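You operate a simulated robot arm through the tools that you are given. There is no shell and no other tool. Be economical: measure what you need, move in short steps, check, and stop when the job is done.

The job below is to be done with a simulated robot arm. You get a single attempt, and the scene is never put back.

## Task
Press the bronze bush from the mat into the tube, stop on 2.
Fine: leave the slide out and the lever up.

It is judged by the outcome, as a careful person would: the job done as asked, and still so three seconds after it is handed in. It fails if anything else is knocked over, pushed out of place, dropped, spilled or broken.

## Robot
A 7-joint arm with a two-finger parallel gripper, fixed in place. Base frame: the origin is at the foot of the arm, x ahead of it, y to its left, z up. Units: m, degrees, N and s.
With the tool pointing down near the work surface it reaches from about 0.24 to 0.68 m from the base axis. Its first joint turns from -66.0 to 66.0 degrees. Payload 2.4 kg.
Tool frame: the origin (TCP) lies between the finger pads and is the grasp point; the fingertips stand 0.03 m ahead of it; z points along the fingers, y is the line along which they close. The gripper opens to 0.094 m. The fingers are 0.028 m wide and 0.01 m thick; the gripper's body (0.05 by 0.096 m) begins 0.055 m behind the TCP.
Orientation is that of the tool frame in the base frame, as a unit quaternion [x, y, z, w]. With the fingers straight down and closing along the base's y, the tool's x points along the base's -x, its y along +y and its z along -z.

## Interface
- The arm moves only by the tool apply_moves. Its argument "steps" is a list of rows, each a list of 7 numbers: the shift along the tool's x, y, z in m, then the turn, a rotation vector about the tool's x, y, z in degrees, then the gripper command, from -1 (shut) to 1 (fully open), values between in proportion. In form: [[dx, dy, dz, ax, ay, az, jaw], ...]. A call has 1 to 8 rows; each row shifts and turns the commanded pose from where the row before left it, along the tool's axes as they then stand. Rows are played at 5 a second. More than 0.05 m and 8.6 degrees between two rows, or a gripper value outside its range, and nothing of the call is played. A pose out of reach is approached as far as the arm can. The call stops where the force on the tool passes 90 N (or 10 N more than at its start, if that is more) or the arm is blocked; 0.2 s more then pass. Each finger travels about 0.153 m/s and halts on what it meets, pressing with about 23 N; the grip force reading is that of the motor and also rises with nothing between the fingers. The clock runs only during rows and for 0.2 s after the last one: add rows that do not move to give the fingers time. It gives the time, the measured TCP pose, the force on the tool (base axes), the opening and the grip force at its end, in the units of the frame above (readings bear some noise).
- Cameras (640 x 400 px; columns grow to the right, rows downward): "scene" is fixed at [0.051, 0.4817, 1.4589]; the picture's right is [-0.64, -0.77, 0.00], its down [-0.34, 0.28, -0.90] and it looks along [0.69, -0.57, -0.44] (base axes); focal length 296 px, centre (320, 200). "wrist" rides on the gripper at [-0.037, 0, -0.058] in the tool frame; the picture's right is [0.00, -1.00, 0.00], its down [0.97, 0.00, -0.24] and it looks along [0.24, 0.00, 0.97] (tool axes); focal length 218 px, centre (320, 200). There is no depth. A picture from a camera that has moved, and an enlarged one, comes with that camera's place and axes in the base frame and with its lens.
- grab_frame(camera): a new picture of that camera. It takes no simulated time.
- enlarge(camera, box): a new picture of the part [left, top, right, bottom] of that camera's present view, enlarged. It takes no simulated time.
- hand_in(): hands the job in; it is judged then, once.

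Go step by step. Nothing tells you positions but the pictures and the camera data: compare them with the known pose of the tool, close in by small moves and look again before you grip or let go. The budget is 120 turns and 84 pictures, counting those below and the enlarged ones. Unless the task says otherwise, let go and move clear before handing in, and close with one line.

The tools are called after "Emit:" as name(argument=value, ...) on one line, values as JSON. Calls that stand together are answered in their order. apply_moves: Moves the arm, as the interface text tells. Its arguments: {"type":"object","properties":{"steps":{"type":"array","items":{"type":"array","items":{"type":"number"}}}},"required":["steps"]} The other tools are called the same way: grab_frame (camera) takes a picture; enlarge (camera, box) takes an enlarged picture of a part of a camera's view; hand_in () hands the job in.

At the start:

```text
time_s: 0.0
tool_pos: [0.3274, 0.069, 1.3478]
tcp_rot: [0.0, 1.0, 0.0, -0.001]
ft_force: [0.9, -0.2, 0.2]
opening: 0.0942
grip_force: 0.1
```

scene: 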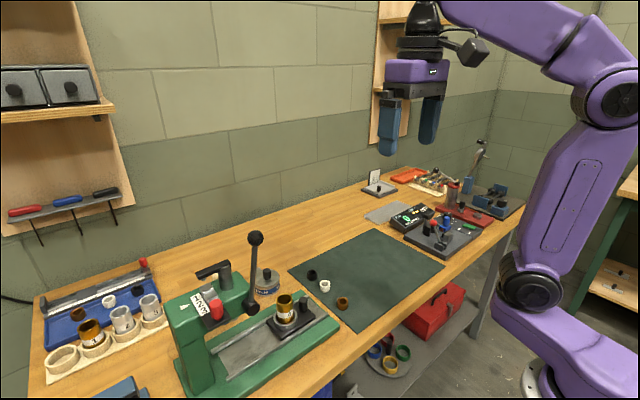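
wrist: 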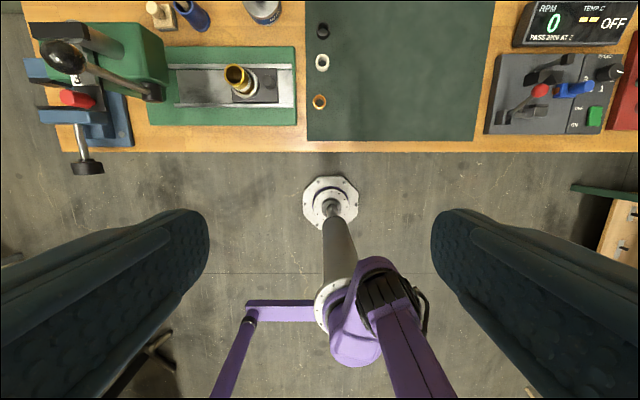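

I see an arbor press (green) with a slide carrying a tube in a fixture, and three bushes (black, white, bronze) on the mat. I'll look closer at the press and the bushes.

Emit:
enlarge(camera="scene", box=[160, 220, 360, 400])

Emit:
enlarge(camera="wrist", box=[20, 0, 340, 200])

Emit:
enlarge(camera="scene", box=[170, 260, 260, 340])

```text
2.22 times, centred on (260, 310) of scene
camera zoom: at [0.051, 0.4817, 1.4589], right [-0.64, -0.77, 0.0], down [-0.34, 0.28, -0.9], along [0.69, -0.57, -0.44], focal length 659 px, centre (453, -44)
```

zoom: 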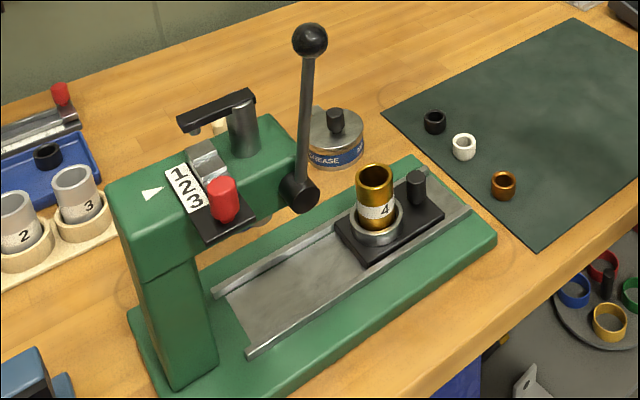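

```text
2.00 times, centred on (180, 100) of wrist
camera zoom: at [0.3632, 0.0672, 1.4051], right [0.0, -1.0, 0.0], down [-0.97, 0.0, 0.24], along [-0.24, 0.0, -0.97], focal length 436 px, centre (600, 400)
```

zoom: 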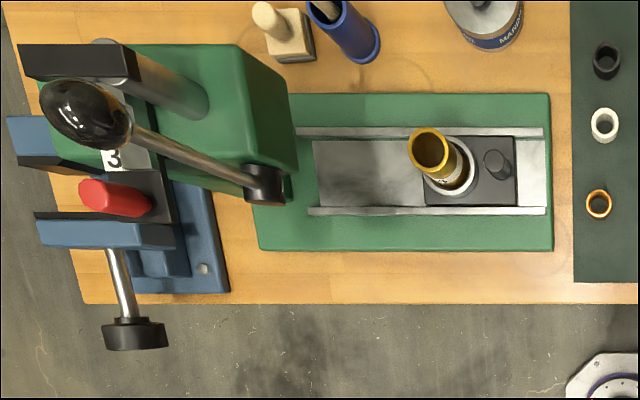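

```text
5.00 times, centred on (215, 300) of scene
camera zoom: at [0.051, 0.4817, 1.4589], right [-0.64, -0.77, 0.0], down [-0.34, 0.28, -0.9], along [0.69, -0.57, -0.44], focal length 1482 px, centre (845, -300)
```

zoom: 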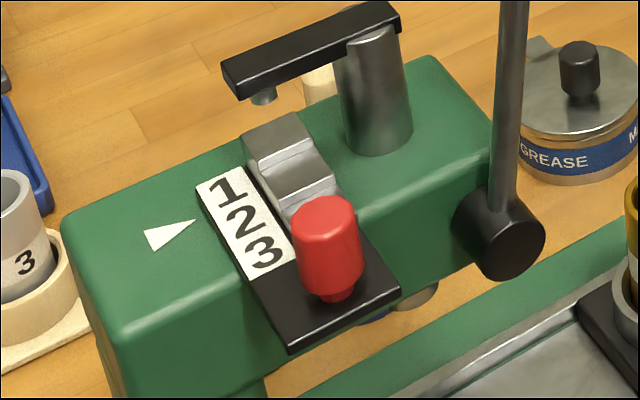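

The press lever hub is at about (0.443, 0.323, 1.04), its knob at (0.443, 0.300, 1.18), the bronze bush near (0.46, 0.07) and the tube near (0.48, 0.22). I'll move above the press head to read the stop selector.

Emit:
apply_moves(steps=[[-0.021, 0.037, 0, 0, 0, 0, 1], [-0.021, 0.037, 0, 0, 0, 0, 1], [-0.021, 0.037, 0, 0, 0, 0, 1], [-0.021, 0.037, 0, 0, 0, 0, 1], [-0.021, 0.037, 0, 0, 0, 0, 1], [-0.021, 0.037, 0, 0, 0, 0, 1], [-0.021, 0.037, 0, 0, 0, 0, 1]])

Emit:
grab_frame(camera="wrist")

Emit:
enlarge(camera="wrist", box=[220, 80, 420, 205])

```text
time_s: 1.6
tool_pos: [0.3788, 0.263, 1.3351]
tcp_rot: [0.001, 1.0, 0.0, 0.0]
ft_force: [-1.1, -0.4, -0.9]
opening: 0.094
grip_force: 0.1
out of reach, approached as far as the arm can: row 3, 4, 5, 6, 7
```

```text
78 pictures are left
camera wrist: at [0.415, 0.262, 1.3933], right [0.0, -1.0, 0.0], down [-0.97, 0.0, 0.24], along [-0.24, 0.0, -0.97], focal length 218 px, centre (320, 200)
```

wrist: 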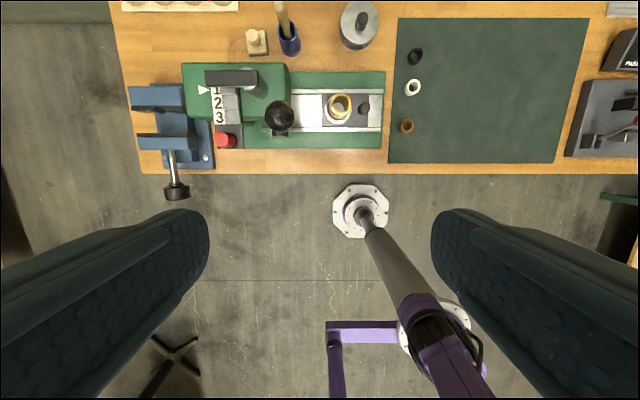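

```text
3.20 times, centred on (320, 142) of wrist
camera zoom: at [0.415, 0.262, 1.3933], right [0.0, -1.0, 0.0], down [-0.97, 0.0, 0.24], along [-0.24, 0.0, -0.97], focal length 698 px, centre (320, 384)
```

zoom: 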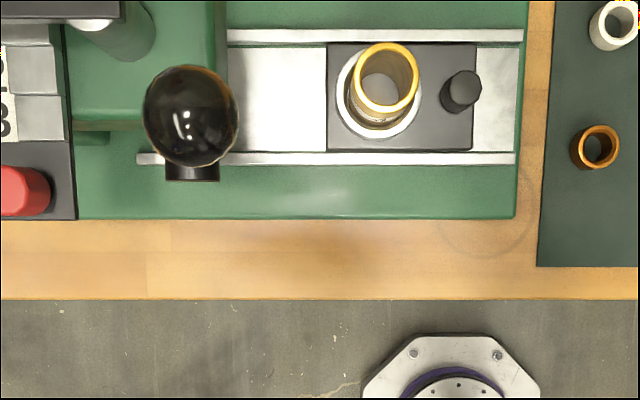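

The reach is limited at this height, so I'll drop a little and look at the selector markings.

Emit:
enlarge(camera="wrist", box=[160, 50, 304, 140])

Emit:
apply_moves(steps=[[0, 0, 0.03, 0, 0, 0, 1], [0, 0, 0.03, 0, 0, 0, 1], [0, 0, 0, 0, 0, 0, 1]])

```text
4.44 times, centred on (232, 95) of wrist
camera zoom: at [0.415, 0.262, 1.3933], right [0.0, -1.0, 0.0], down [-0.97, 0.0, 0.24], along [-0.24, 0.0, -0.97], focal length 970 px, centre (711, 667)
```

zoom: 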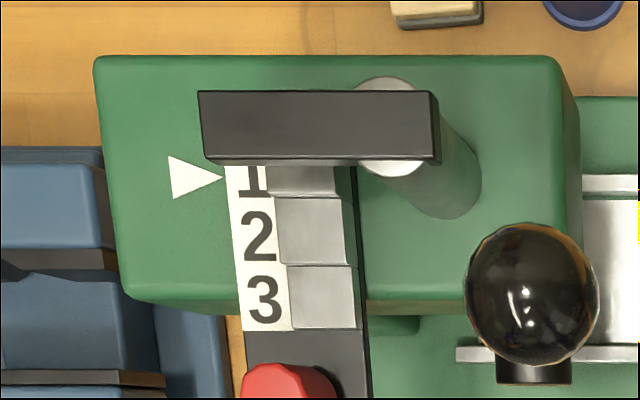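

```text
time_s: 2.4
tool_pos: [0.3801, 0.2645, 1.2753]
tcp_rot: [0.0, 1.0, 0.0, 0.0]
ft_force: [-0.8, 0.1, -0.4]
opening: 0.094
grip_force: 0.0
```

The pointer is on 1; each stop pitch is about 18.5 mm along x, so I need to move the selector +x by one pitch using its red knob near (0.423, 0.387, 1.09). I'll approach for a closer look.

Emit:
apply_moves(steps=[[0.01, 0.031, 0.0, 0, 0, 0, 0.06], [0, 0.031, 0.02, 0, 0, 0, 0.06], [0, 0.031, 0.025, 0, 0, 0, 0.06], [0, 0.03, 0.025, 0, 0, 0, 0.06], [0, 0, 0, 0, 0, 0, 0.06]])

Emit:
grab_frame(camera="wrist")

Emit:
grab_frame(camera="scene")

```text
time_s: 3.6
tool_pos: [0.3692, 0.3835, 1.2027]
tcp_rot: [0.0, 1.0, 0.0, -0.001]
ft_force: [-0.4, 0.1, -0.1]
opening: 0.05
grip_force: 0.0
```

```text
75 pictures are left
camera wrist: at [0.4056, 0.3822, 1.2611], right [0.0, -1.0, 0.0], down [-0.97, 0.0, 0.24], along [-0.24, 0.0, -0.97], focal length 218 px, centre (320, 200)
```

wrist: 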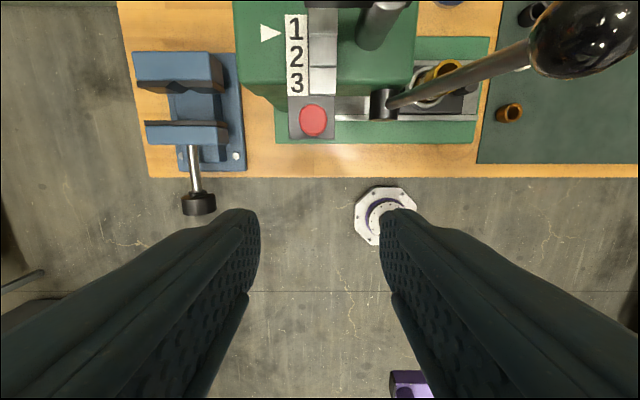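

```text
74 pictures are left
```

scene: 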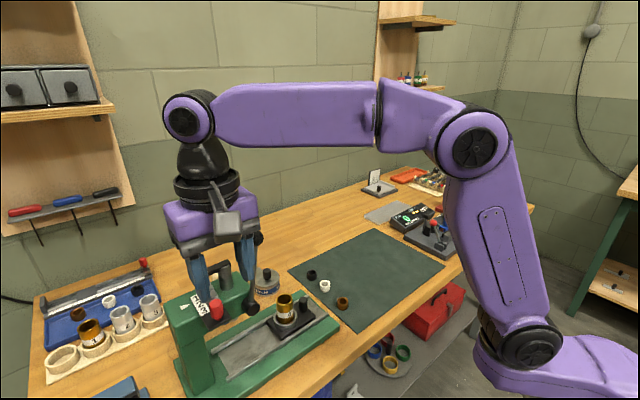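

The pointer is clearly on 1, and the knob is centred at about (0.4225, 0.387), roughly 20 mm across. I'll descend with the fingers straddling it.

Emit:
apply_moves(steps=[[-0.0245, 0.0035, 0, 0, 0, 0, 0.06], [-0.0245, 0, 0.01, 0, 0, 0, 0.06], [0, 0, 0.03, 0, 0, 0, 0.06], [0, 0, 0.03, 0, 0, 0, 0.06], [0, 0, 0.02, 0, 0, 0, 0.06], [0, 0, 0, 0, 0, 0, 0.06]])

Emit:
grab_frame(camera="wrist")

Emit:
enlarge(camera="scene", box=[140, 220, 300, 320])

```text
time_s: 5.0
tool_pos: [0.4207, 0.3877, 1.1151]
tcp_rot: [0.0, 1.0, 0.0, 0.001]
ft_force: [0.1, -0.1, 0.3]
opening: 0.0495
grip_force: 0.1
```

```text
73 pictures are left
camera wrist: at [0.4574, 0.3869, 1.1726], right [0.0, -1.0, 0.0], down [-0.97, 0.0, 0.24], along [-0.24, 0.0, -0.97], focal length 218 px, centre (320, 200)
```

wrist: 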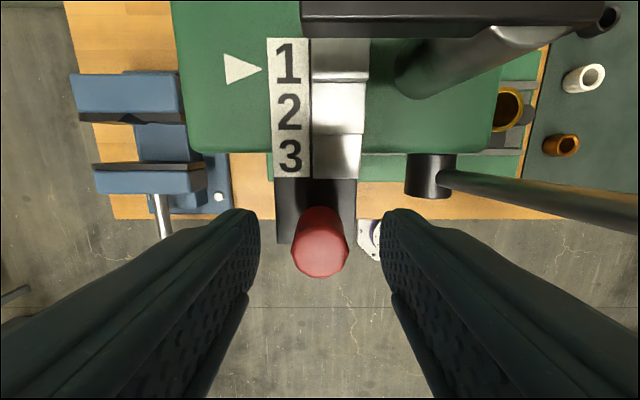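

```text
4.00 times, centred on (220, 270) of scene
camera zoom: at [0.051, 0.4817, 1.4589], right [-0.64, -0.77, 0.0], down [-0.34, 0.28, -0.9], along [0.69, -0.57, -0.44], focal length 1186 px, centre (720, -80)
```

zoom: 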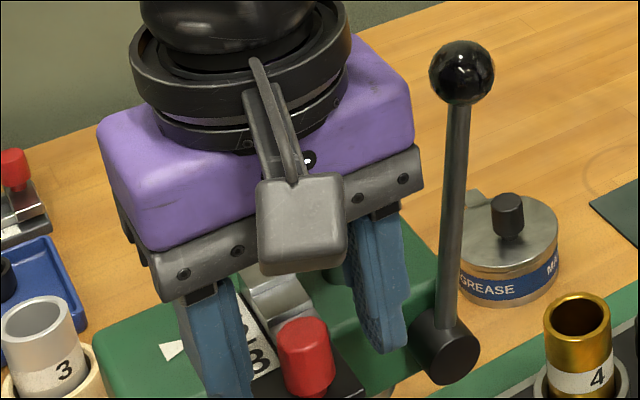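

The fingers straddle the red knob well. I'll lower 8 mm, close on it and move one pitch in +x.

Emit:
apply_moves(steps=[[0, 0, 0.008, 0, 0, 0, 0.06], [0, 0, 0, 0, 0, 0, -1], [0, 0, 0, 0, 0, 0, -1], [0, 0, 0, 0, 0, 0, -1]])

Emit:
grab_frame(camera="wrist")

```text
time_s: 6.0
tool_pos: [0.4208, 0.388, 1.1078]
tcp_rot: [-0.001, 1.0, 0.0, 0.0]
ft_force: [0.1, 2.7, 0.0]
opening: 0.0192
grip_force: 45.1
```

```text
71 pictures are left
camera wrist: at [0.4567, 0.387, 1.1649], right [0.0, -1.0, 0.0], down [-0.97, 0.0, 0.24], along [-0.24, 0.0, -0.97], focal length 218 px, centre (320, 200)
```

wrist: 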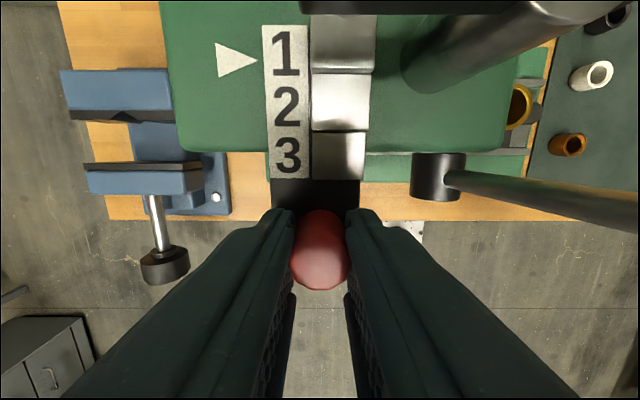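

Knob gripped at 19 mm. The pitch reads as about 20 mm here, so I'll slide +x by 19 mm in small steps.

Emit:
apply_moves(steps=[[-0.005, 0, 0, 0, 0, 0, -1], [-0.005, 0, 0, 0, 0, 0, -1], [-0.005, 0, 0, 0, 0, 0, -1], [-0.004, 0, 0, 0, 0, 0, -1], [0, 0, 0, 0, 0, 0, -1]])

Emit:
grab_frame(camera="wrist")

```text
time_s: 7.2
tool_pos: [0.4407, 0.3872, 1.1068]
tcp_rot: [-0.001, 1.0, 0.0, 0.0]
ft_force: [-2.4, 2.3, -3.9]
opening: 0.0195
grip_force: 45.2
```

```text
70 pictures are left
camera wrist: at [0.4758, 0.387, 1.1648], right [0.0, -1.0, 0.0], down [-0.97, 0.0, 0.24], along [-0.24, 0.0, -0.97], focal length 218 px, centre (320, 200)
```

wrist: 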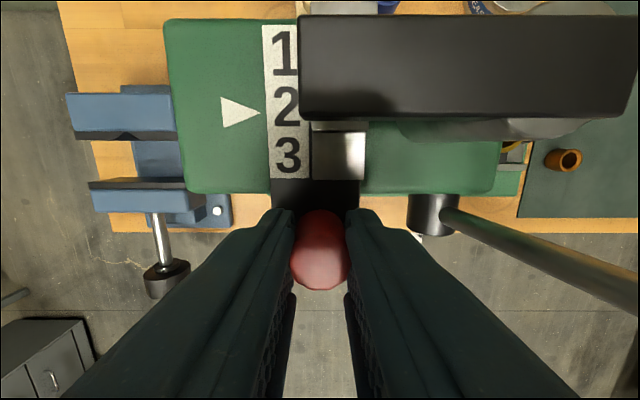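

The pointer is now at 2 with about the same offset it had at 1. I'll release, back up clear, and check.

Emit:
apply_moves(steps=[[0, 0, 0, 0, 0, 0, 0.06], [0, 0, 0, 0, 0, 0, 0.06], [0, 0, -0.03, 0, 0, 0, 0.06], [0.02, 0, -0.04, 0, 0, 0, 0.06], [0.05, 0, -0.0, 0, 0, 0, 0.06], [0, 0, 0, 0, 0, 0, 0.06]])

Emit:
enlarge(camera="wrist", box=[220, 0, 420, 125])

Emit:
enlarge(camera="scene", box=[170, 260, 260, 340])

```text
time_s: 8.6
tool_pos: [0.3725, 0.3888, 1.1746]
tcp_rot: [0.0, 1.0, 0.0, -0.001]
ft_force: [0.4, -0.3, 0.8]
opening: 0.0499
grip_force: 0.0
```

```text
3.20 times, centred on (320, 62) of wrist
camera zoom: at [0.408, 0.3879, 1.2322], right [0.0, -1.0, 0.0], down [-0.97, 0.0, 0.24], along [-0.24, 0.0, -0.97], focal length 698 px, centre (320, 640)
```

zoom: 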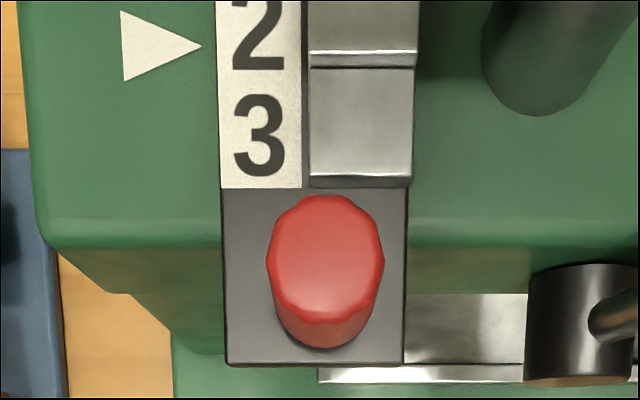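

```text
5.00 times, centred on (215, 300) of scene
camera zoom: at [0.051, 0.4817, 1.4589], right [-0.64, -0.77, 0.0], down [-0.34, 0.28, -0.9], along [0.69, -0.57, -0.44], focal length 1482 px, centre (845, -300)
```

zoom: 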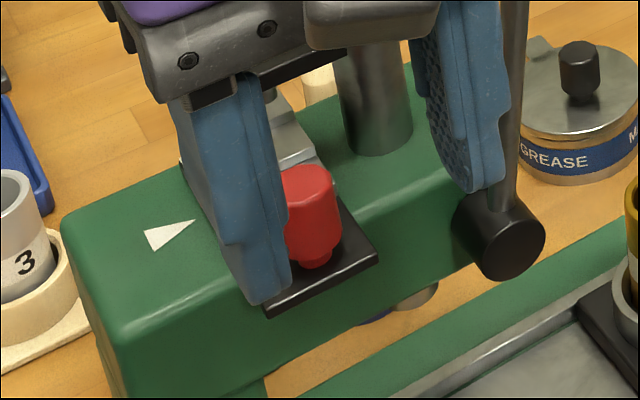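

The selector sits on 2 with the same pointer offset it had on 1. Now I'll go over to the bronze bush for a closer view.

Emit:
apply_moves(steps=[[0, -0.048, 0, 0, 0, 0, 0.06], [0, -0.048, 0, 0, 0, 0, 0.06], [0, -0.048, 0, 0, 0, 0, 0.06], [0, -0.048, 0, 0, 0, 0, 0.06], [0, -0.048, 0, 0, 0, 0, 0.06], [-0.03, -0.039, 0, 0, 0, 0, 0.06], [0, -0.039, 0.03, 0, 0, 0, 0.06], [0, 0, 0.04, 0, 0, 0, 0.06]])

Emit:
grab_frame(camera="wrist")

Emit:
grab_frame(camera="scene")

Emit:
enlarge(camera="scene", box=[250, 250, 370, 330])

```text
time_s: 10.4
tool_pos: [0.4021, 0.0717, 1.1076]
tcp_rot: [0.0, 1.0, 0.001, -0.001]
ft_force: [-1.0, -0.3, 0.2]
opening: 0.0498
grip_force: 0.1
```

```text
67 pictures are left
camera wrist: at [0.4382, 0.0698, 1.165], right [0.0, -1.0, 0.0], down [-0.97, 0.0, 0.24], along [-0.24, 0.0, -0.97], focal length 218 px, centre (320, 200)
```

wrist: 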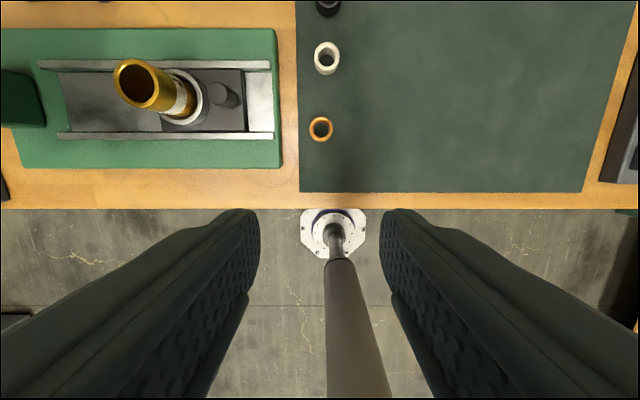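

```text
66 pictures are left
```

scene: 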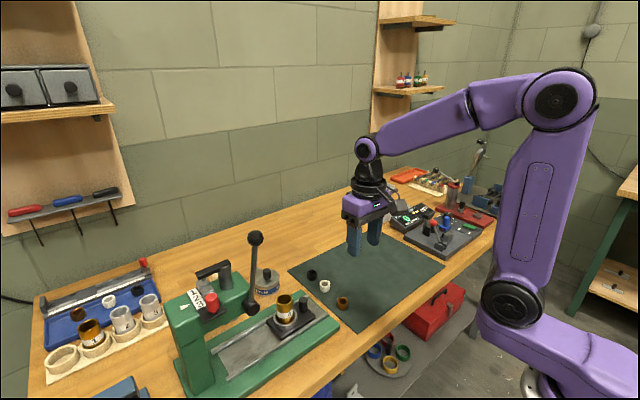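

```text
5.00 times, centred on (310, 290) of scene
camera zoom: at [0.0511, 0.4816, 1.4589], right [-0.64, -0.77, 0.0], down [-0.34, 0.28, -0.9], along [0.69, -0.57, -0.44], focal length 1482 px, centre (370, -250)
```

zoom: 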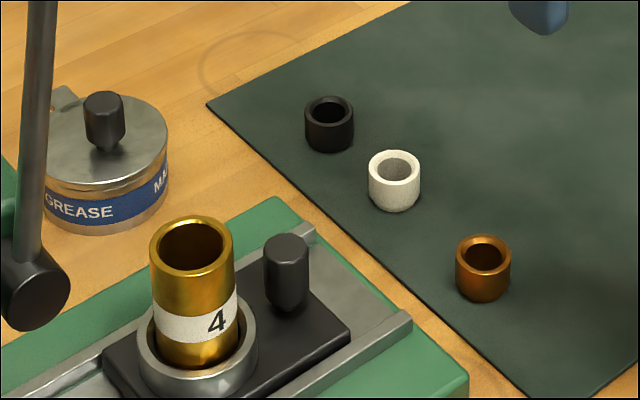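

The bronze bush is at about (0.459, 0.069), roughly 29 mm OD and 22 mm tall; the tube is about 39 mm OD. I'll hover over the bush and check alignment.

Emit:
apply_moves(steps=[[-0.029, -0.001, 0.03, 0, 0, 0, 0.06], [-0.028, 0, 0.04, 0, 0, 0, 0.06], [0, 0, 0.04, 0, 0, 0, 0.06], [0, 0, 0.037, 0, 0, 0, 0.06], [0, 0, 0, 0, 0, 0, 0.06]])

Emit:
grab_frame(camera="wrist")

Emit:
enlarge(camera="scene", box=[290, 250, 390, 320])

```text
time_s: 11.6
tool_pos: [0.4551, 0.0682, 0.9592]
tcp_rot: [0.0, 1.0, 0.001, 0.0]
ft_force: [0.8, -0.3, -0.2]
opening: 0.0501
grip_force: 0.0
```

```text
64 pictures are left
camera wrist: at [0.4909, 0.0666, 1.0169], right [0.0, -1.0, 0.0], down [-0.97, 0.0, 0.24], along [-0.24, 0.0, -0.97], focal length 218 px, centre (320, 200)
```

wrist: 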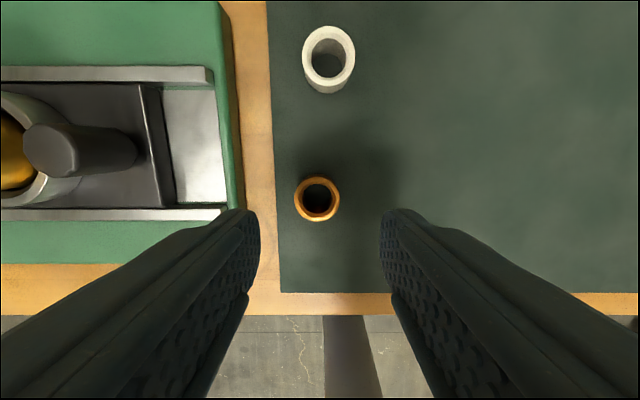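

```text
5.71 times, centred on (340, 285) of scene
camera zoom: at [0.051, 0.4817, 1.4589], right [-0.64, -0.77, 0.0], down [-0.34, 0.28, -0.9], along [0.69, -0.57, -0.44], focal length 1694 px, centre (206, -286)
```

zoom: 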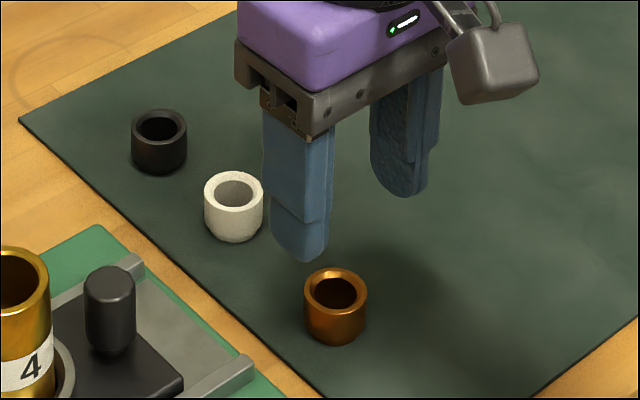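

Bush centre computed at (0.4604, 0.0685); small correction then descend to grip its upper part.

Emit:
apply_moves(steps=[[-0.0058, 0.0018, 0.02, 0, 0, 0, 0.06], [0, 0, 0.02, 0, 0, 0, 0.06], [0, 0, 0.0155, 0, 0, 0, 0.06], [0, 0, 0, 0, 0, 0, 0.06]])

Emit:
grab_frame(camera="wrist")

Emit:
enlarge(camera="scene", box=[290, 250, 390, 320])

```text
time_s: 12.6
tool_pos: [0.4638, 0.0707, 0.9034]
tcp_rot: [0.0, 1.0, 0.0, 0.0]
ft_force: [-0.3, -0.9, -0.5]
opening: 0.0497
grip_force: 0.0
```

```text
62 pictures are left
camera wrist: at [0.4985, 0.0705, 0.9611], right [0.0, -1.0, 0.0], down [-0.97, 0.0, 0.24], along [-0.24, 0.0, -0.97], focal length 218 px, centre (320, 200)
```

wrist: 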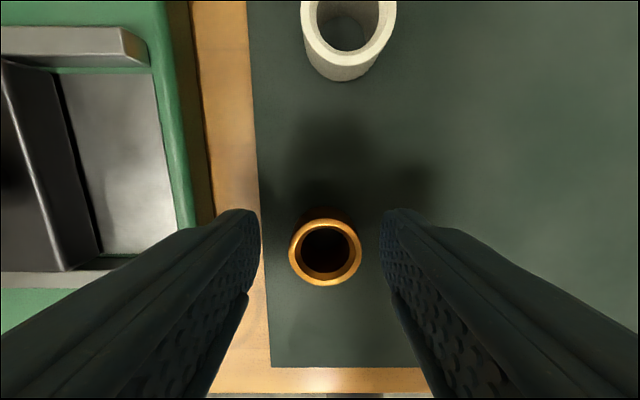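

```text
5.71 times, centred on (340, 285) of scene
camera zoom: at [0.051, 0.4817, 1.4589], right [-0.64, -0.77, 0.0], down [-0.34, 0.28, -0.9], along [0.69, -0.57, -0.44], focal length 1694 px, centre (206, -286)
```

zoom: 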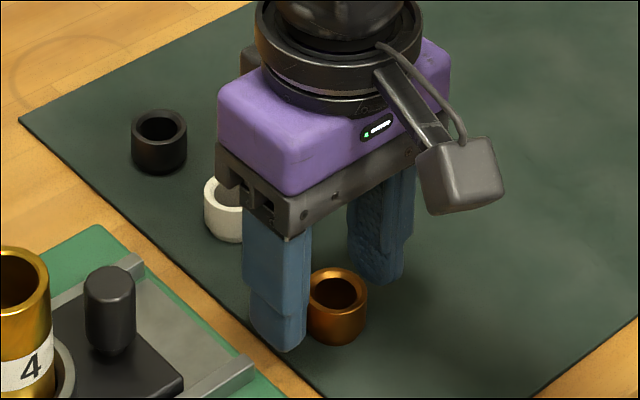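

Nearly centred; I'll adjust by 2 mm and close on the bush.

Emit:
apply_moves(steps=[[0.0018, -0.0018, 0, 0, 0, 0, 0.06], [0, 0, 0, 0, 0, 0, -0.2], [0, 0, 0, 0, 0, 0, -1], [0, 0, 0, 0, 0, 0, -1], [0, 0, 0, 0, 0, 0, -1]])

Emit:
grab_frame(camera="wrist")

```text
time_s: 13.8
tool_pos: [0.4594, 0.0697, 0.9038]
tcp_rot: [0.0, 1.0, 0.0, 0.0]
ft_force: [0.3, 0.8, 2.1]
opening: 0.0286
grip_force: 22.7
```

```text
60 pictures are left
camera wrist: at [0.4958, 0.0682, 0.9617], right [0.0, -1.0, 0.0], down [-0.97, 0.0, 0.24], along [-0.24, 0.0, -0.97], focal length 218 px, centre (320, 200)
```

wrist: 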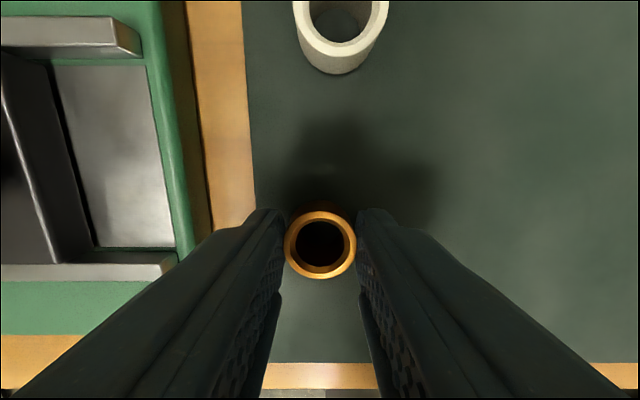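

Bush gripped (28.6 mm). The tube rim centre triangulates to (0.490, 0.223, 0.960); I'll lift and carry the bush above it.

Emit:
apply_moves(steps=[[0, 0, -0.04, 0, 0, 0, -1], [0, 0, -0.04, 0, 0, 0, -1], [0, 0, -0.04, 0, 0, 0, -1], [0, 0, -0.036, 0, 0, 0, -1], [-0.0075, 0.0385, 0, 0, 0, 0, -1], [-0.0075, 0.0385, 0, 0, 0, 0, -1], [-0.0075, 0.0385, 0, 0, 0, 0, -1], [-0.0075, 0.038, 0, 0, 0, 0, -1]])

Emit:
grab_frame(camera="wrist")

Emit:
enlarge(camera="scene", box=[235, 240, 335, 340])

```text
time_s: 15.6
tool_pos: [0.4934, 0.2237, 1.0601]
tcp_rot: [-0.001, 1.0, 0.0, 0.0]
ft_force: [-0.1, -1.2, 0.1]
opening: 0.0287
grip_force: 23.2
```

```text
59 pictures are left
camera wrist: at [0.5291, 0.2228, 1.117], right [0.0, -1.0, 0.0], down [-0.97, 0.0, 0.24], along [-0.24, 0.0, -0.97], focal length 218 px, centre (320, 200)
```

wrist: 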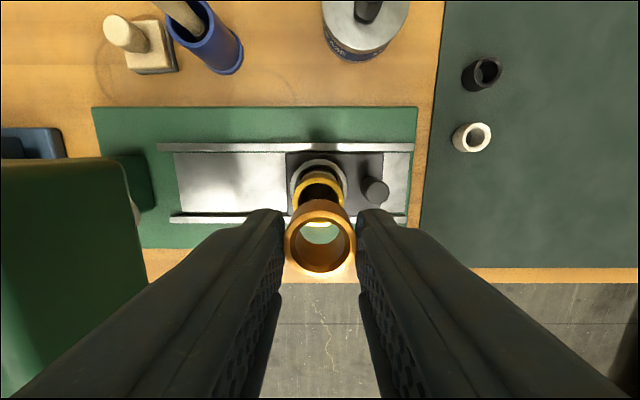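

```text
4.00 times, centred on (285, 290) of scene
camera zoom: at [0.0511, 0.4816, 1.4589], right [-0.64, -0.77, 0.0], down [-0.34, 0.28, -0.9], along [0.69, -0.57, -0.44], focal length 1186 px, centre (460, -160)
```

zoom: 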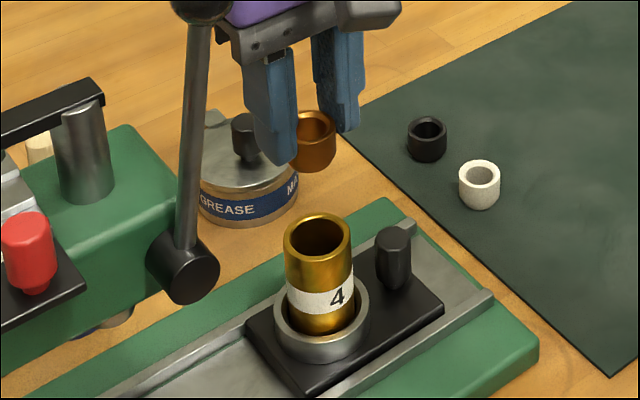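

The bush is nearly over the tube. I'll zoom to compare centres accurately before lowering.

Emit:
enlarge(camera="wrist", box=[256, 150, 384, 290])

```text
2.86 times, centred on (320, 220) of wrist
camera zoom: at [0.5291, 0.2228, 1.117], right [0.0, -1.0, 0.0], down [-0.97, 0.0, 0.24], along [-0.24, 0.0, -0.97], focal length 624 px, centre (320, 143)
```

zoom: 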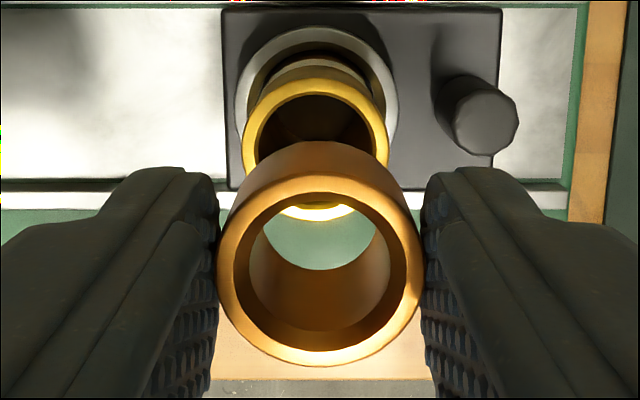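

Tube centre is about 2.5 mm in -x and 1 mm in +y of the bush; I'll correct and lower to just above the rim.

Emit:
apply_moves(steps=[[0.0025, 0.0009, 0.02, 0, 0, 0, -1], [0, 0, 0.02, 0, 0, 0, -1], [0, 0, 0, 0, 0, 0, -1], [0, 0, 0, 0, 0, 0, -1]])

Emit:
enlarge(camera="wrist", box=[256, 150, 384, 290])

Emit:
enlarge(camera="scene", box=[255, 250, 325, 330])

```text
time_s: 16.6
tool_pos: [0.4901, 0.2235, 1.0224]
tcp_rot: [0.0, 1.0, 0.0, 0.0]
ft_force: [-0.6, 0.2, -0.7]
opening: 0.0283
grip_force: 22.8
```

```text
2.86 times, centred on (320, 220) of wrist
camera zoom: at [0.5259, 0.2233, 1.0787], right [0.0, -1.0, 0.0], down [-0.97, 0.0, 0.24], along [-0.24, 0.0, -0.97], focal length 624 px, centre (320, 143)
```

zoom: 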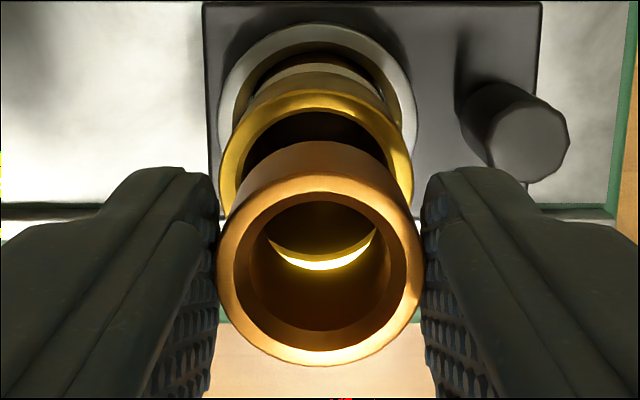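

```text
5.00 times, centred on (290, 290) of scene
camera zoom: at [0.051, 0.4817, 1.4589], right [-0.64, -0.77, 0.0], down [-0.34, 0.28, -0.9], along [0.69, -0.57, -0.44], focal length 1482 px, centre (470, -250)
```

zoom: 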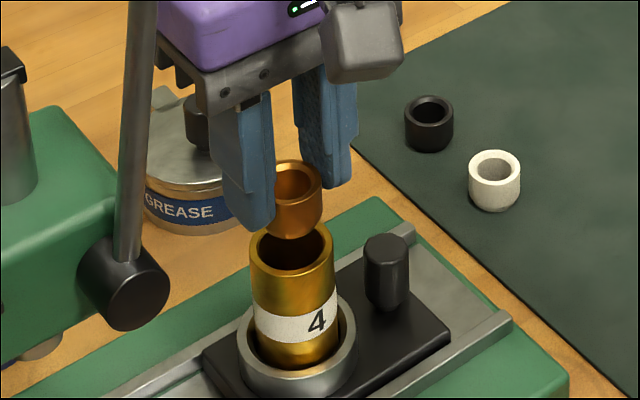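

Bush and tube agree to within about 1 mm; I'll shift +y 1 mm and lower toward contact.

Emit:
apply_moves(steps=[[0, 0.001, 0.01, 0, 0, 0, -1], [0, 0, 0.007, 0, 0, 0, -1], [0, 0, 0.002, 0, 0, 0, -1], [0, 0, 0, 0, 0, 0, -1]])

Emit:
enlarge(camera="wrist", box=[256, 150, 384, 290])

Emit:
enlarge(camera="scene", box=[255, 250, 325, 330])

```text
time_s: 17.6
tool_pos: [0.4885, 0.2253, 1.0018]
tcp_rot: [0.0, 1.0, 0.0, 0.001]
ft_force: [0.3, 1.2, 7.8]
opening: 0.0286
grip_force: 23.2
```

```text
2.86 times, centred on (320, 220) of wrist
camera zoom: at [0.5243, 0.2247, 1.0595], right [0.0, -1.0, 0.0], down [-0.97, 0.0, 0.24], along [-0.24, 0.0, -0.97], focal length 624 px, centre (320, 143)
```

zoom: 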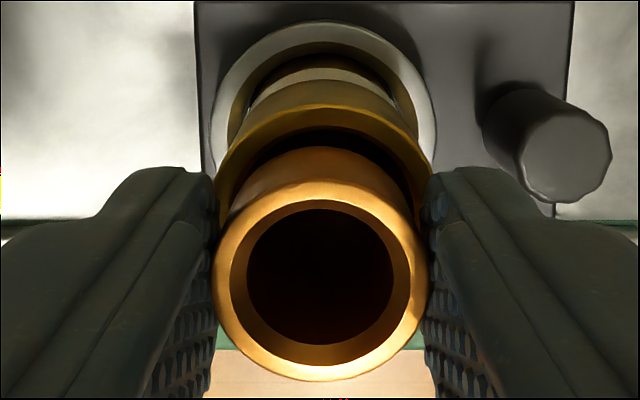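

```text
5.00 times, centred on (290, 290) of scene
camera zoom: at [0.0509, 0.4816, 1.4589], right [-0.64, -0.77, 0.0], down [-0.34, 0.28, -0.9], along [0.69, -0.57, -0.44], focal length 1482 px, centre (470, -250)
```

zoom: 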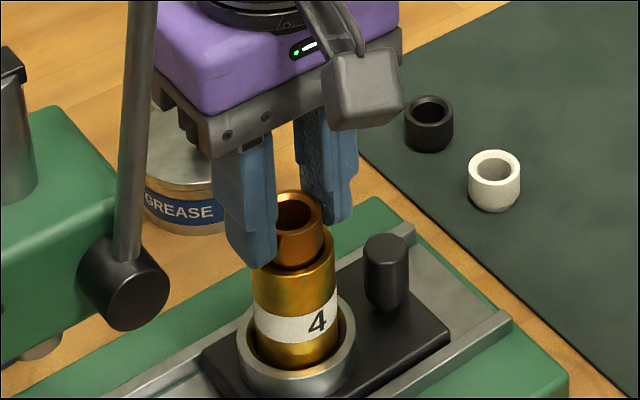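

I have light contact (8 N), but both views suggest the bush is ~2 mm too far in -x. I'll lift slightly, shift +x 2.2 mm and touch again.

Emit:
apply_moves(steps=[[0, 0, -0.004, 0, 0, 0, -1], [-0.0022, -0.0003, 0, 0, 0, 0, -1], [0, 0, 0.003, 0, 0, 0, -1], [0, 0, 0.002, 0, 0, 0, -1], [0, 0, 0, 0, 0, 0, -1]])

Emit:
enlarge(camera="wrist", box=[256, 150, 384, 290])

Emit:
enlarge(camera="scene", box=[265, 275, 315, 325])

```text
time_s: 18.8
tool_pos: [0.4914, 0.2242, 1.0023]
tcp_rot: [0.0, 1.0, 0.001, 0.0]
ft_force: [0.5, 0.1, 1.1]
opening: 0.0286
grip_force: 23.1
```

```text
2.86 times, centred on (320, 220) of wrist
camera zoom: at [0.5258, 0.2236, 1.0582], right [0.0, -1.0, 0.0], down [-0.97, 0.0, 0.24], along [-0.24, 0.0, -0.97], focal length 624 px, centre (320, 143)
```

zoom: 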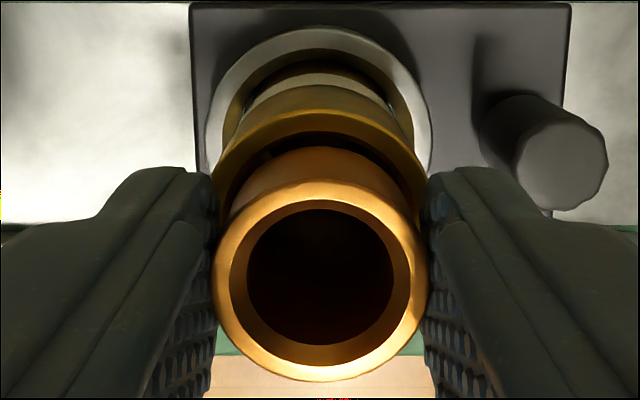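

```text
8.00 times, centred on (290, 300) of scene
camera zoom: at [0.051, 0.4817, 1.4589], right [-0.64, -0.77, 0.0], down [-0.34, 0.28, -0.9], along [0.69, -0.57, -0.44], focal length 2371 px, centre (560, -600)
```

zoom: 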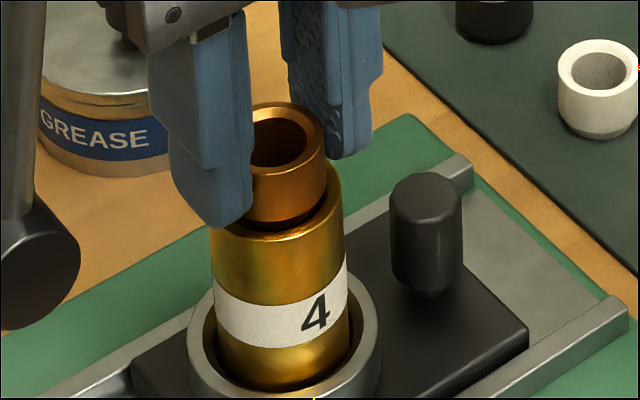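

Now well aligned in both views. I'll press down gently in 1–2 mm steps to seat the lead-in.

Emit:
apply_moves(steps=[[0, 0, 0.002, 0, 0, 0, -1], [0, 0, 0, 0, 0, 0, -1]])

Emit:
apply_moves(steps=[[0, 0, 0.002, 0, 0, 0, -1], [0, 0, 0, 0, 0, 0, -1]])

Emit:
enlarge(camera="scene", box=[265, 275, 315, 325])

Emit:
enlarge(camera="wrist", box=[256, 150, 384, 290])

```text
time_s: 19.4
tool_pos: [0.4909, 0.2257, 0.9987]
tcp_rot: [0.0, 1.0, 0.0, 0.0]
ft_force: [-3.8, 1.0, 10.8]
opening: 0.0286
grip_force: 23.3
```

```text
time_s: 20.0
tool_pos: [0.4906, 0.2252, 0.9964]
tcp_rot: [0.0, 1.0, 0.0, 0.001]
ft_force: [1.1, 1.0, 12.7]
opening: 0.0285
grip_force: 23.3
```

```text
8.00 times, centred on (290, 300) of scene
camera zoom: at [0.0508, 0.4816, 1.4589], right [-0.64, -0.77, 0.0], down [-0.34, 0.28, -0.9], along [0.69, -0.57, -0.44], focal length 2371 px, centre (560, -600)
```

zoom: 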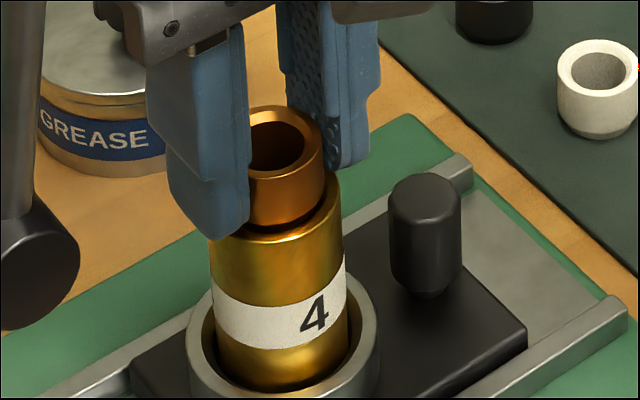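

```text
2.86 times, centred on (320, 220) of wrist
camera zoom: at [0.5259, 0.2243, 1.0544], right [0.0, -1.0, 0.0], down [-0.97, 0.0, 0.24], along [-0.24, 0.0, -0.97], focal length 624 px, centre (320, 143)
```

zoom: 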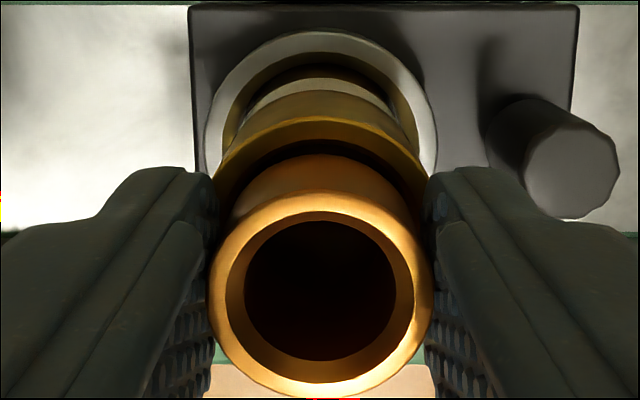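

The bush rests centred on the rim (12 N contact). I'll release gently, raise and inspect how it sits.

Emit:
apply_moves(steps=[[0, 0, -0.001, 0, 0, 0, -0.3], [0, 0, 0, 0, 0, 0, 0.0], [0, 0, 0, 0, 0, 0, 0.0], [0, 0, -0.03, 0, 0, 0, 0.0], [0, 0, -0.03, 0, 0, 0, 0.0], [0, 0, 0, 0, 0, 0, 0.0]])

Emit:
enlarge(camera="scene", box=[265, 275, 315, 325])

Emit:
enlarge(camera="wrist", box=[256, 130, 384, 270])

```text
time_s: 21.4
tool_pos: [0.4881, 0.2244, 1.0584]
tcp_rot: [0.001, 1.0, 0.0, -0.001]
ft_force: [-0.6, 0.7, -0.5]
opening: 0.0468
grip_force: 0.0
```

```text
8.00 times, centred on (290, 300) of scene
camera zoom: at [0.051, 0.4817, 1.4589], right [-0.64, -0.77, 0.0], down [-0.34, 0.28, -0.9], along [0.69, -0.57, -0.44], focal length 2371 px, centre (560, -600)
```

zoom: 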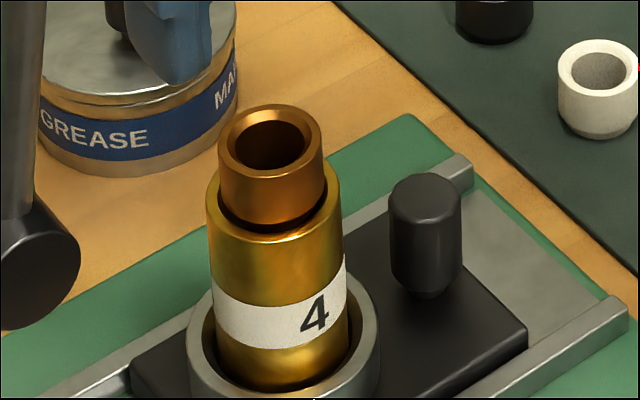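

```text
2.86 times, centred on (320, 200) of wrist
camera zoom: at [0.5238, 0.224, 1.1155], right [0.0, -1.0, 0.0], down [-0.97, 0.0, 0.24], along [-0.24, 0.0, -0.97], focal length 624 px, centre (320, 200)
```

zoom: 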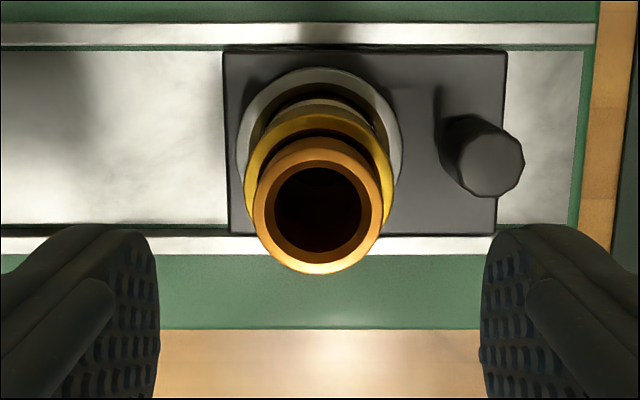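

The bush is standing centred on the tube mouth. To push the slide (handle post at about (0.489, 0.173, top z 0.93)) without the hand hitting the press head, I'll yaw the tool 90° and tilt it away; first move clear and rotate.

Emit:
apply_moves(steps=[[0, -0.048, -0.02, 0, 0, 0, 0], [0, -0.048, -0.02, 0, 0, 0, 0], [0, -0.03, 0, 0, 0, -8.2, 0], [0, 0, 0, 0, 0, -8.2, 0], [0, 0, 0, 0, 0, -8.2, 0], [0, 0, 0, 0, 0, -8.2, 0], [0, 0, 0, 0, 0, -8.2, 0], [0, 0, 0, 0, 0, -8.2, 0]])

Emit:
apply_moves(steps=[[0, 0, 0, 0, 0, -8.2, 0], [0, 0, 0, 0, 0, -8.2, 0], [0, 0, 0, 0, 0, -8.2, 0], [0, 0, 0, 0, 0, -8.2, 0], [0, 0, 0, 0, 0, -8.0, 0], [0, 0, 0, 0, -8, 0, 0], [0, 0, 0, 0, -8, 0, 0], [0, 0, 0, 0, 0, 0, 0]])

Emit:
grab_frame(camera="scene")

Emit:
grab_frame(camera="wrist")

```text
refused: row 1 steps farther than a row can; nothing moved
```

```text
time_s: 23.2
tool_pos: [0.4905, 0.2241, 1.0588]
tcp_rot: [-0.346, 0.928, 0.049, 0.132]
ft_force: [0.4, 0.1, 0.4]
opening: 0.0466
grip_force: 0.2
```

```text
46 pictures are left
```

scene: 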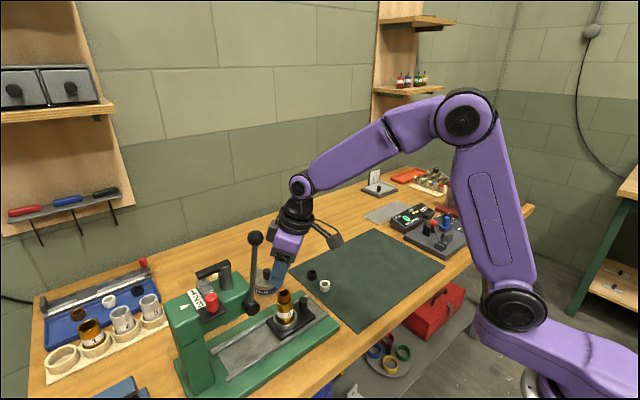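

```text
45 pictures are left
camera wrist: at [0.5029, 0.2357, 1.1237], right [0.65, -0.76, 0.0], down [-0.76, -0.65, -0.04], along [0.03, 0.02, -1.0], focal length 218 px, centre (320, 200)
```

wrist: 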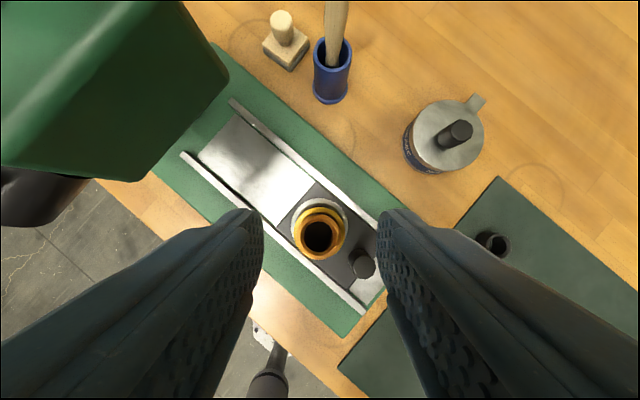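

The first call was refused, so the rotation happened above the tube at a safe height with no contact. I'll undo the tilt, move up and away toward -y, then finish the yaw.

Emit:
apply_moves(steps=[[0, 0, -0.02, 0, 8, 0, 0], [0, 0, 0, 0, 8, 0, 0], [0, 0, 0, 0, 0, -8.2, 0], [0, 0, 0, 0, 0, -8.2, 0], [0, 0, 0, 0, 0, -8.2, 0], [0, 0, 0, 0, 0, -8.2, 0], [0, 0, 0, 0, 0, -8.2, 0], [0, 0, 0, 0, 0, -8.2, 0]])

```text
time_s: 25.0
tool_pos: [0.4845, 0.2215, 1.0771]
tcp_rot: [0.708, -0.706, 0.0, 0.0]
ft_force: [0.3, -0.4, -0.2]
opening: 0.047
grip_force: 0.0
```

Now yawed cleanly. I'll move to -y and tilt the hand back 32°.

Emit:
apply_moves(steps=[[0.04, -0.004, 0, 0, 0, 0, 0], [0.04, 0, 0, 0, 0, 0, 0], [0.035, 0, 0, 0, 0, 0, 0], [0, 0, 0, 0, -8, 0, 0], [0, 0, 0, 0, -8, 0, 0], [0, 0, 0, 0, -8, 0, 0], [0, 0, 0, 0, -8, 0, 0], [0, 0, 0, 0, 0, 0, 0]])

Emit:
grab_frame(camera="wrist")

Emit:
grab_frame(camera="scene")

```text
time_s: 26.8
tool_pos: [0.4898, 0.1083, 1.079]
tcp_rot: [-0.679, 0.68, 0.195, 0.196]
ft_force: [-0.2, -0.4, -0.8]
opening: 0.047
grip_force: 0.2
```

```text
44 pictures are left
camera wrist: at [0.4883, 0.1064, 1.1463], right [1.0, 0.0, 0.0], down [0.0, -0.95, -0.31], along [0.0, 0.31, -0.95], focal length 218 px, centre (320, 200)
```

wrist: 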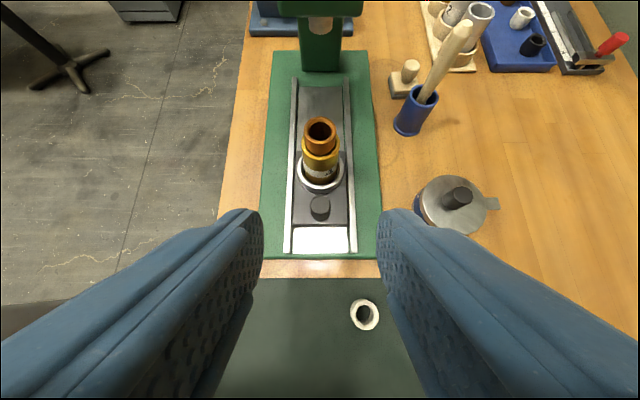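

```text
43 pictures are left
```

scene: 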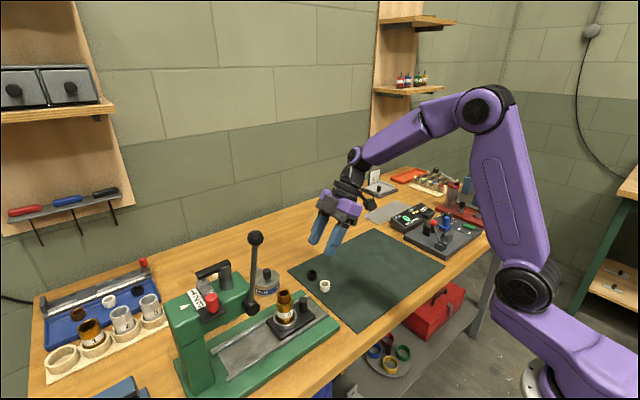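

Everything lines up at x≈0.488 and the ram foot is visible ahead. I'll approach the handle along the tool axis, stopping short to check.

Emit:
apply_moves(steps=[[0.027, 0.001, 0.0, 0, 0, 0, 0], [0, 0, 0.04, 0, 0, 0, 0], [0, 0, 0.04, 0, 0, 0, 0], [0, 0, 0.037, 0, 0, 0, 0], [0, 0, 0, 0, 0, 0, 0]])

Emit:
grab_frame(camera="wrist")

Emit:
enlarge(camera="scene", box=[230, 230, 358, 310])

```text
time_s: 28.0
tool_pos: [0.4863, 0.1473, 0.9633]
tcp_rot: [-0.68, 0.68, 0.195, 0.195]
ft_force: [-0.8, -0.5, 0.5]
opening: 0.0469
grip_force: 0.0
```

```text
42 pictures are left
camera wrist: at [0.486, 0.1466, 1.031], right [1.0, 0.0, 0.0], down [0.0, -0.95, -0.31], along [0.0, 0.31, -0.95], focal length 218 px, centre (320, 200)
```

wrist: 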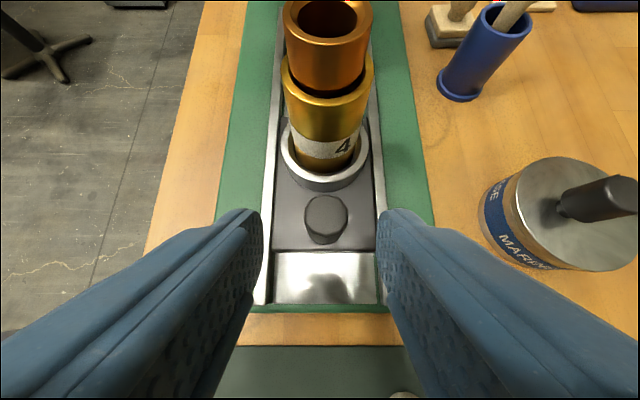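

```text
5.00 times, centred on (294, 270) of scene
camera zoom: at [0.051, 0.4817, 1.4589], right [-0.64, -0.77, 0.0], down [-0.34, 0.28, -0.9], along [0.69, -0.57, -0.44], focal length 1482 px, centre (450, -150)
```

zoom: 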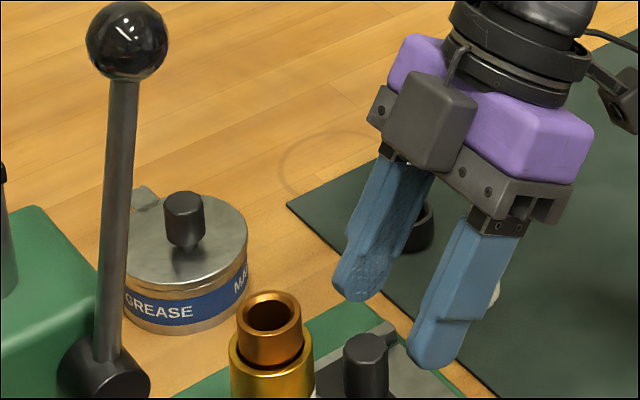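

The wrist camera housing sits on the press side of the hand, so I'll tilt 16° more for clearance, then advance to straddle the handle.

Emit:
apply_moves(steps=[[0, 0, 0, 0, -8, 0, 0], [0, 0, 0, 0, -8, 0, 0], [0.009, -0.0022, 0.01, 0, 0, 0, 0], [0, 0, 0.0193, 0, 0, 0, 0], [0, 0, 0, 0, 0, 0, 0]])

Emit:
grab_frame(camera="wrist")

Emit:
enlarge(camera="scene", box=[230, 250, 358, 330])

```text
time_s: 29.2
tool_pos: [0.4892, 0.1628, 0.9373]
tcp_rot: [0.646, -0.646, -0.288, -0.287]
ft_force: [0.2, 1.5, 0.6]
opening: 0.0469
grip_force: 0.0
```

```text
40 pictures are left
camera wrist: at [0.4884, 0.1437, 1.0026], right [1.0, 0.0, 0.0], down [0.0, -0.83, -0.56], along [0.0, 0.56, -0.83], focal length 218 px, centre (320, 200)
```

wrist: 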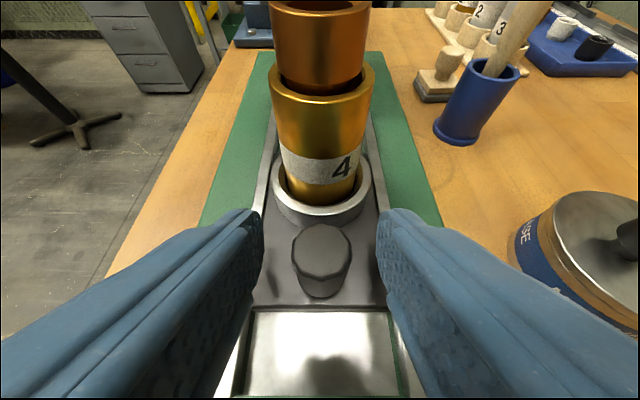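

```text
5.00 times, centred on (294, 290) of scene
camera zoom: at [0.051, 0.4817, 1.4589], right [-0.64, -0.77, 0.0], down [-0.34, 0.28, -0.9], along [0.69, -0.57, -0.44], focal length 1482 px, centre (450, -250)
```

zoom: 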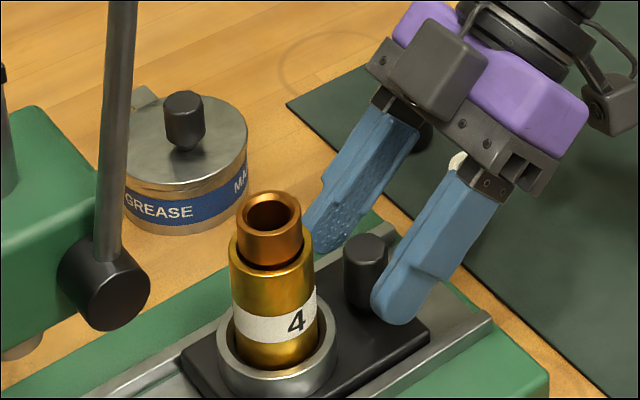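

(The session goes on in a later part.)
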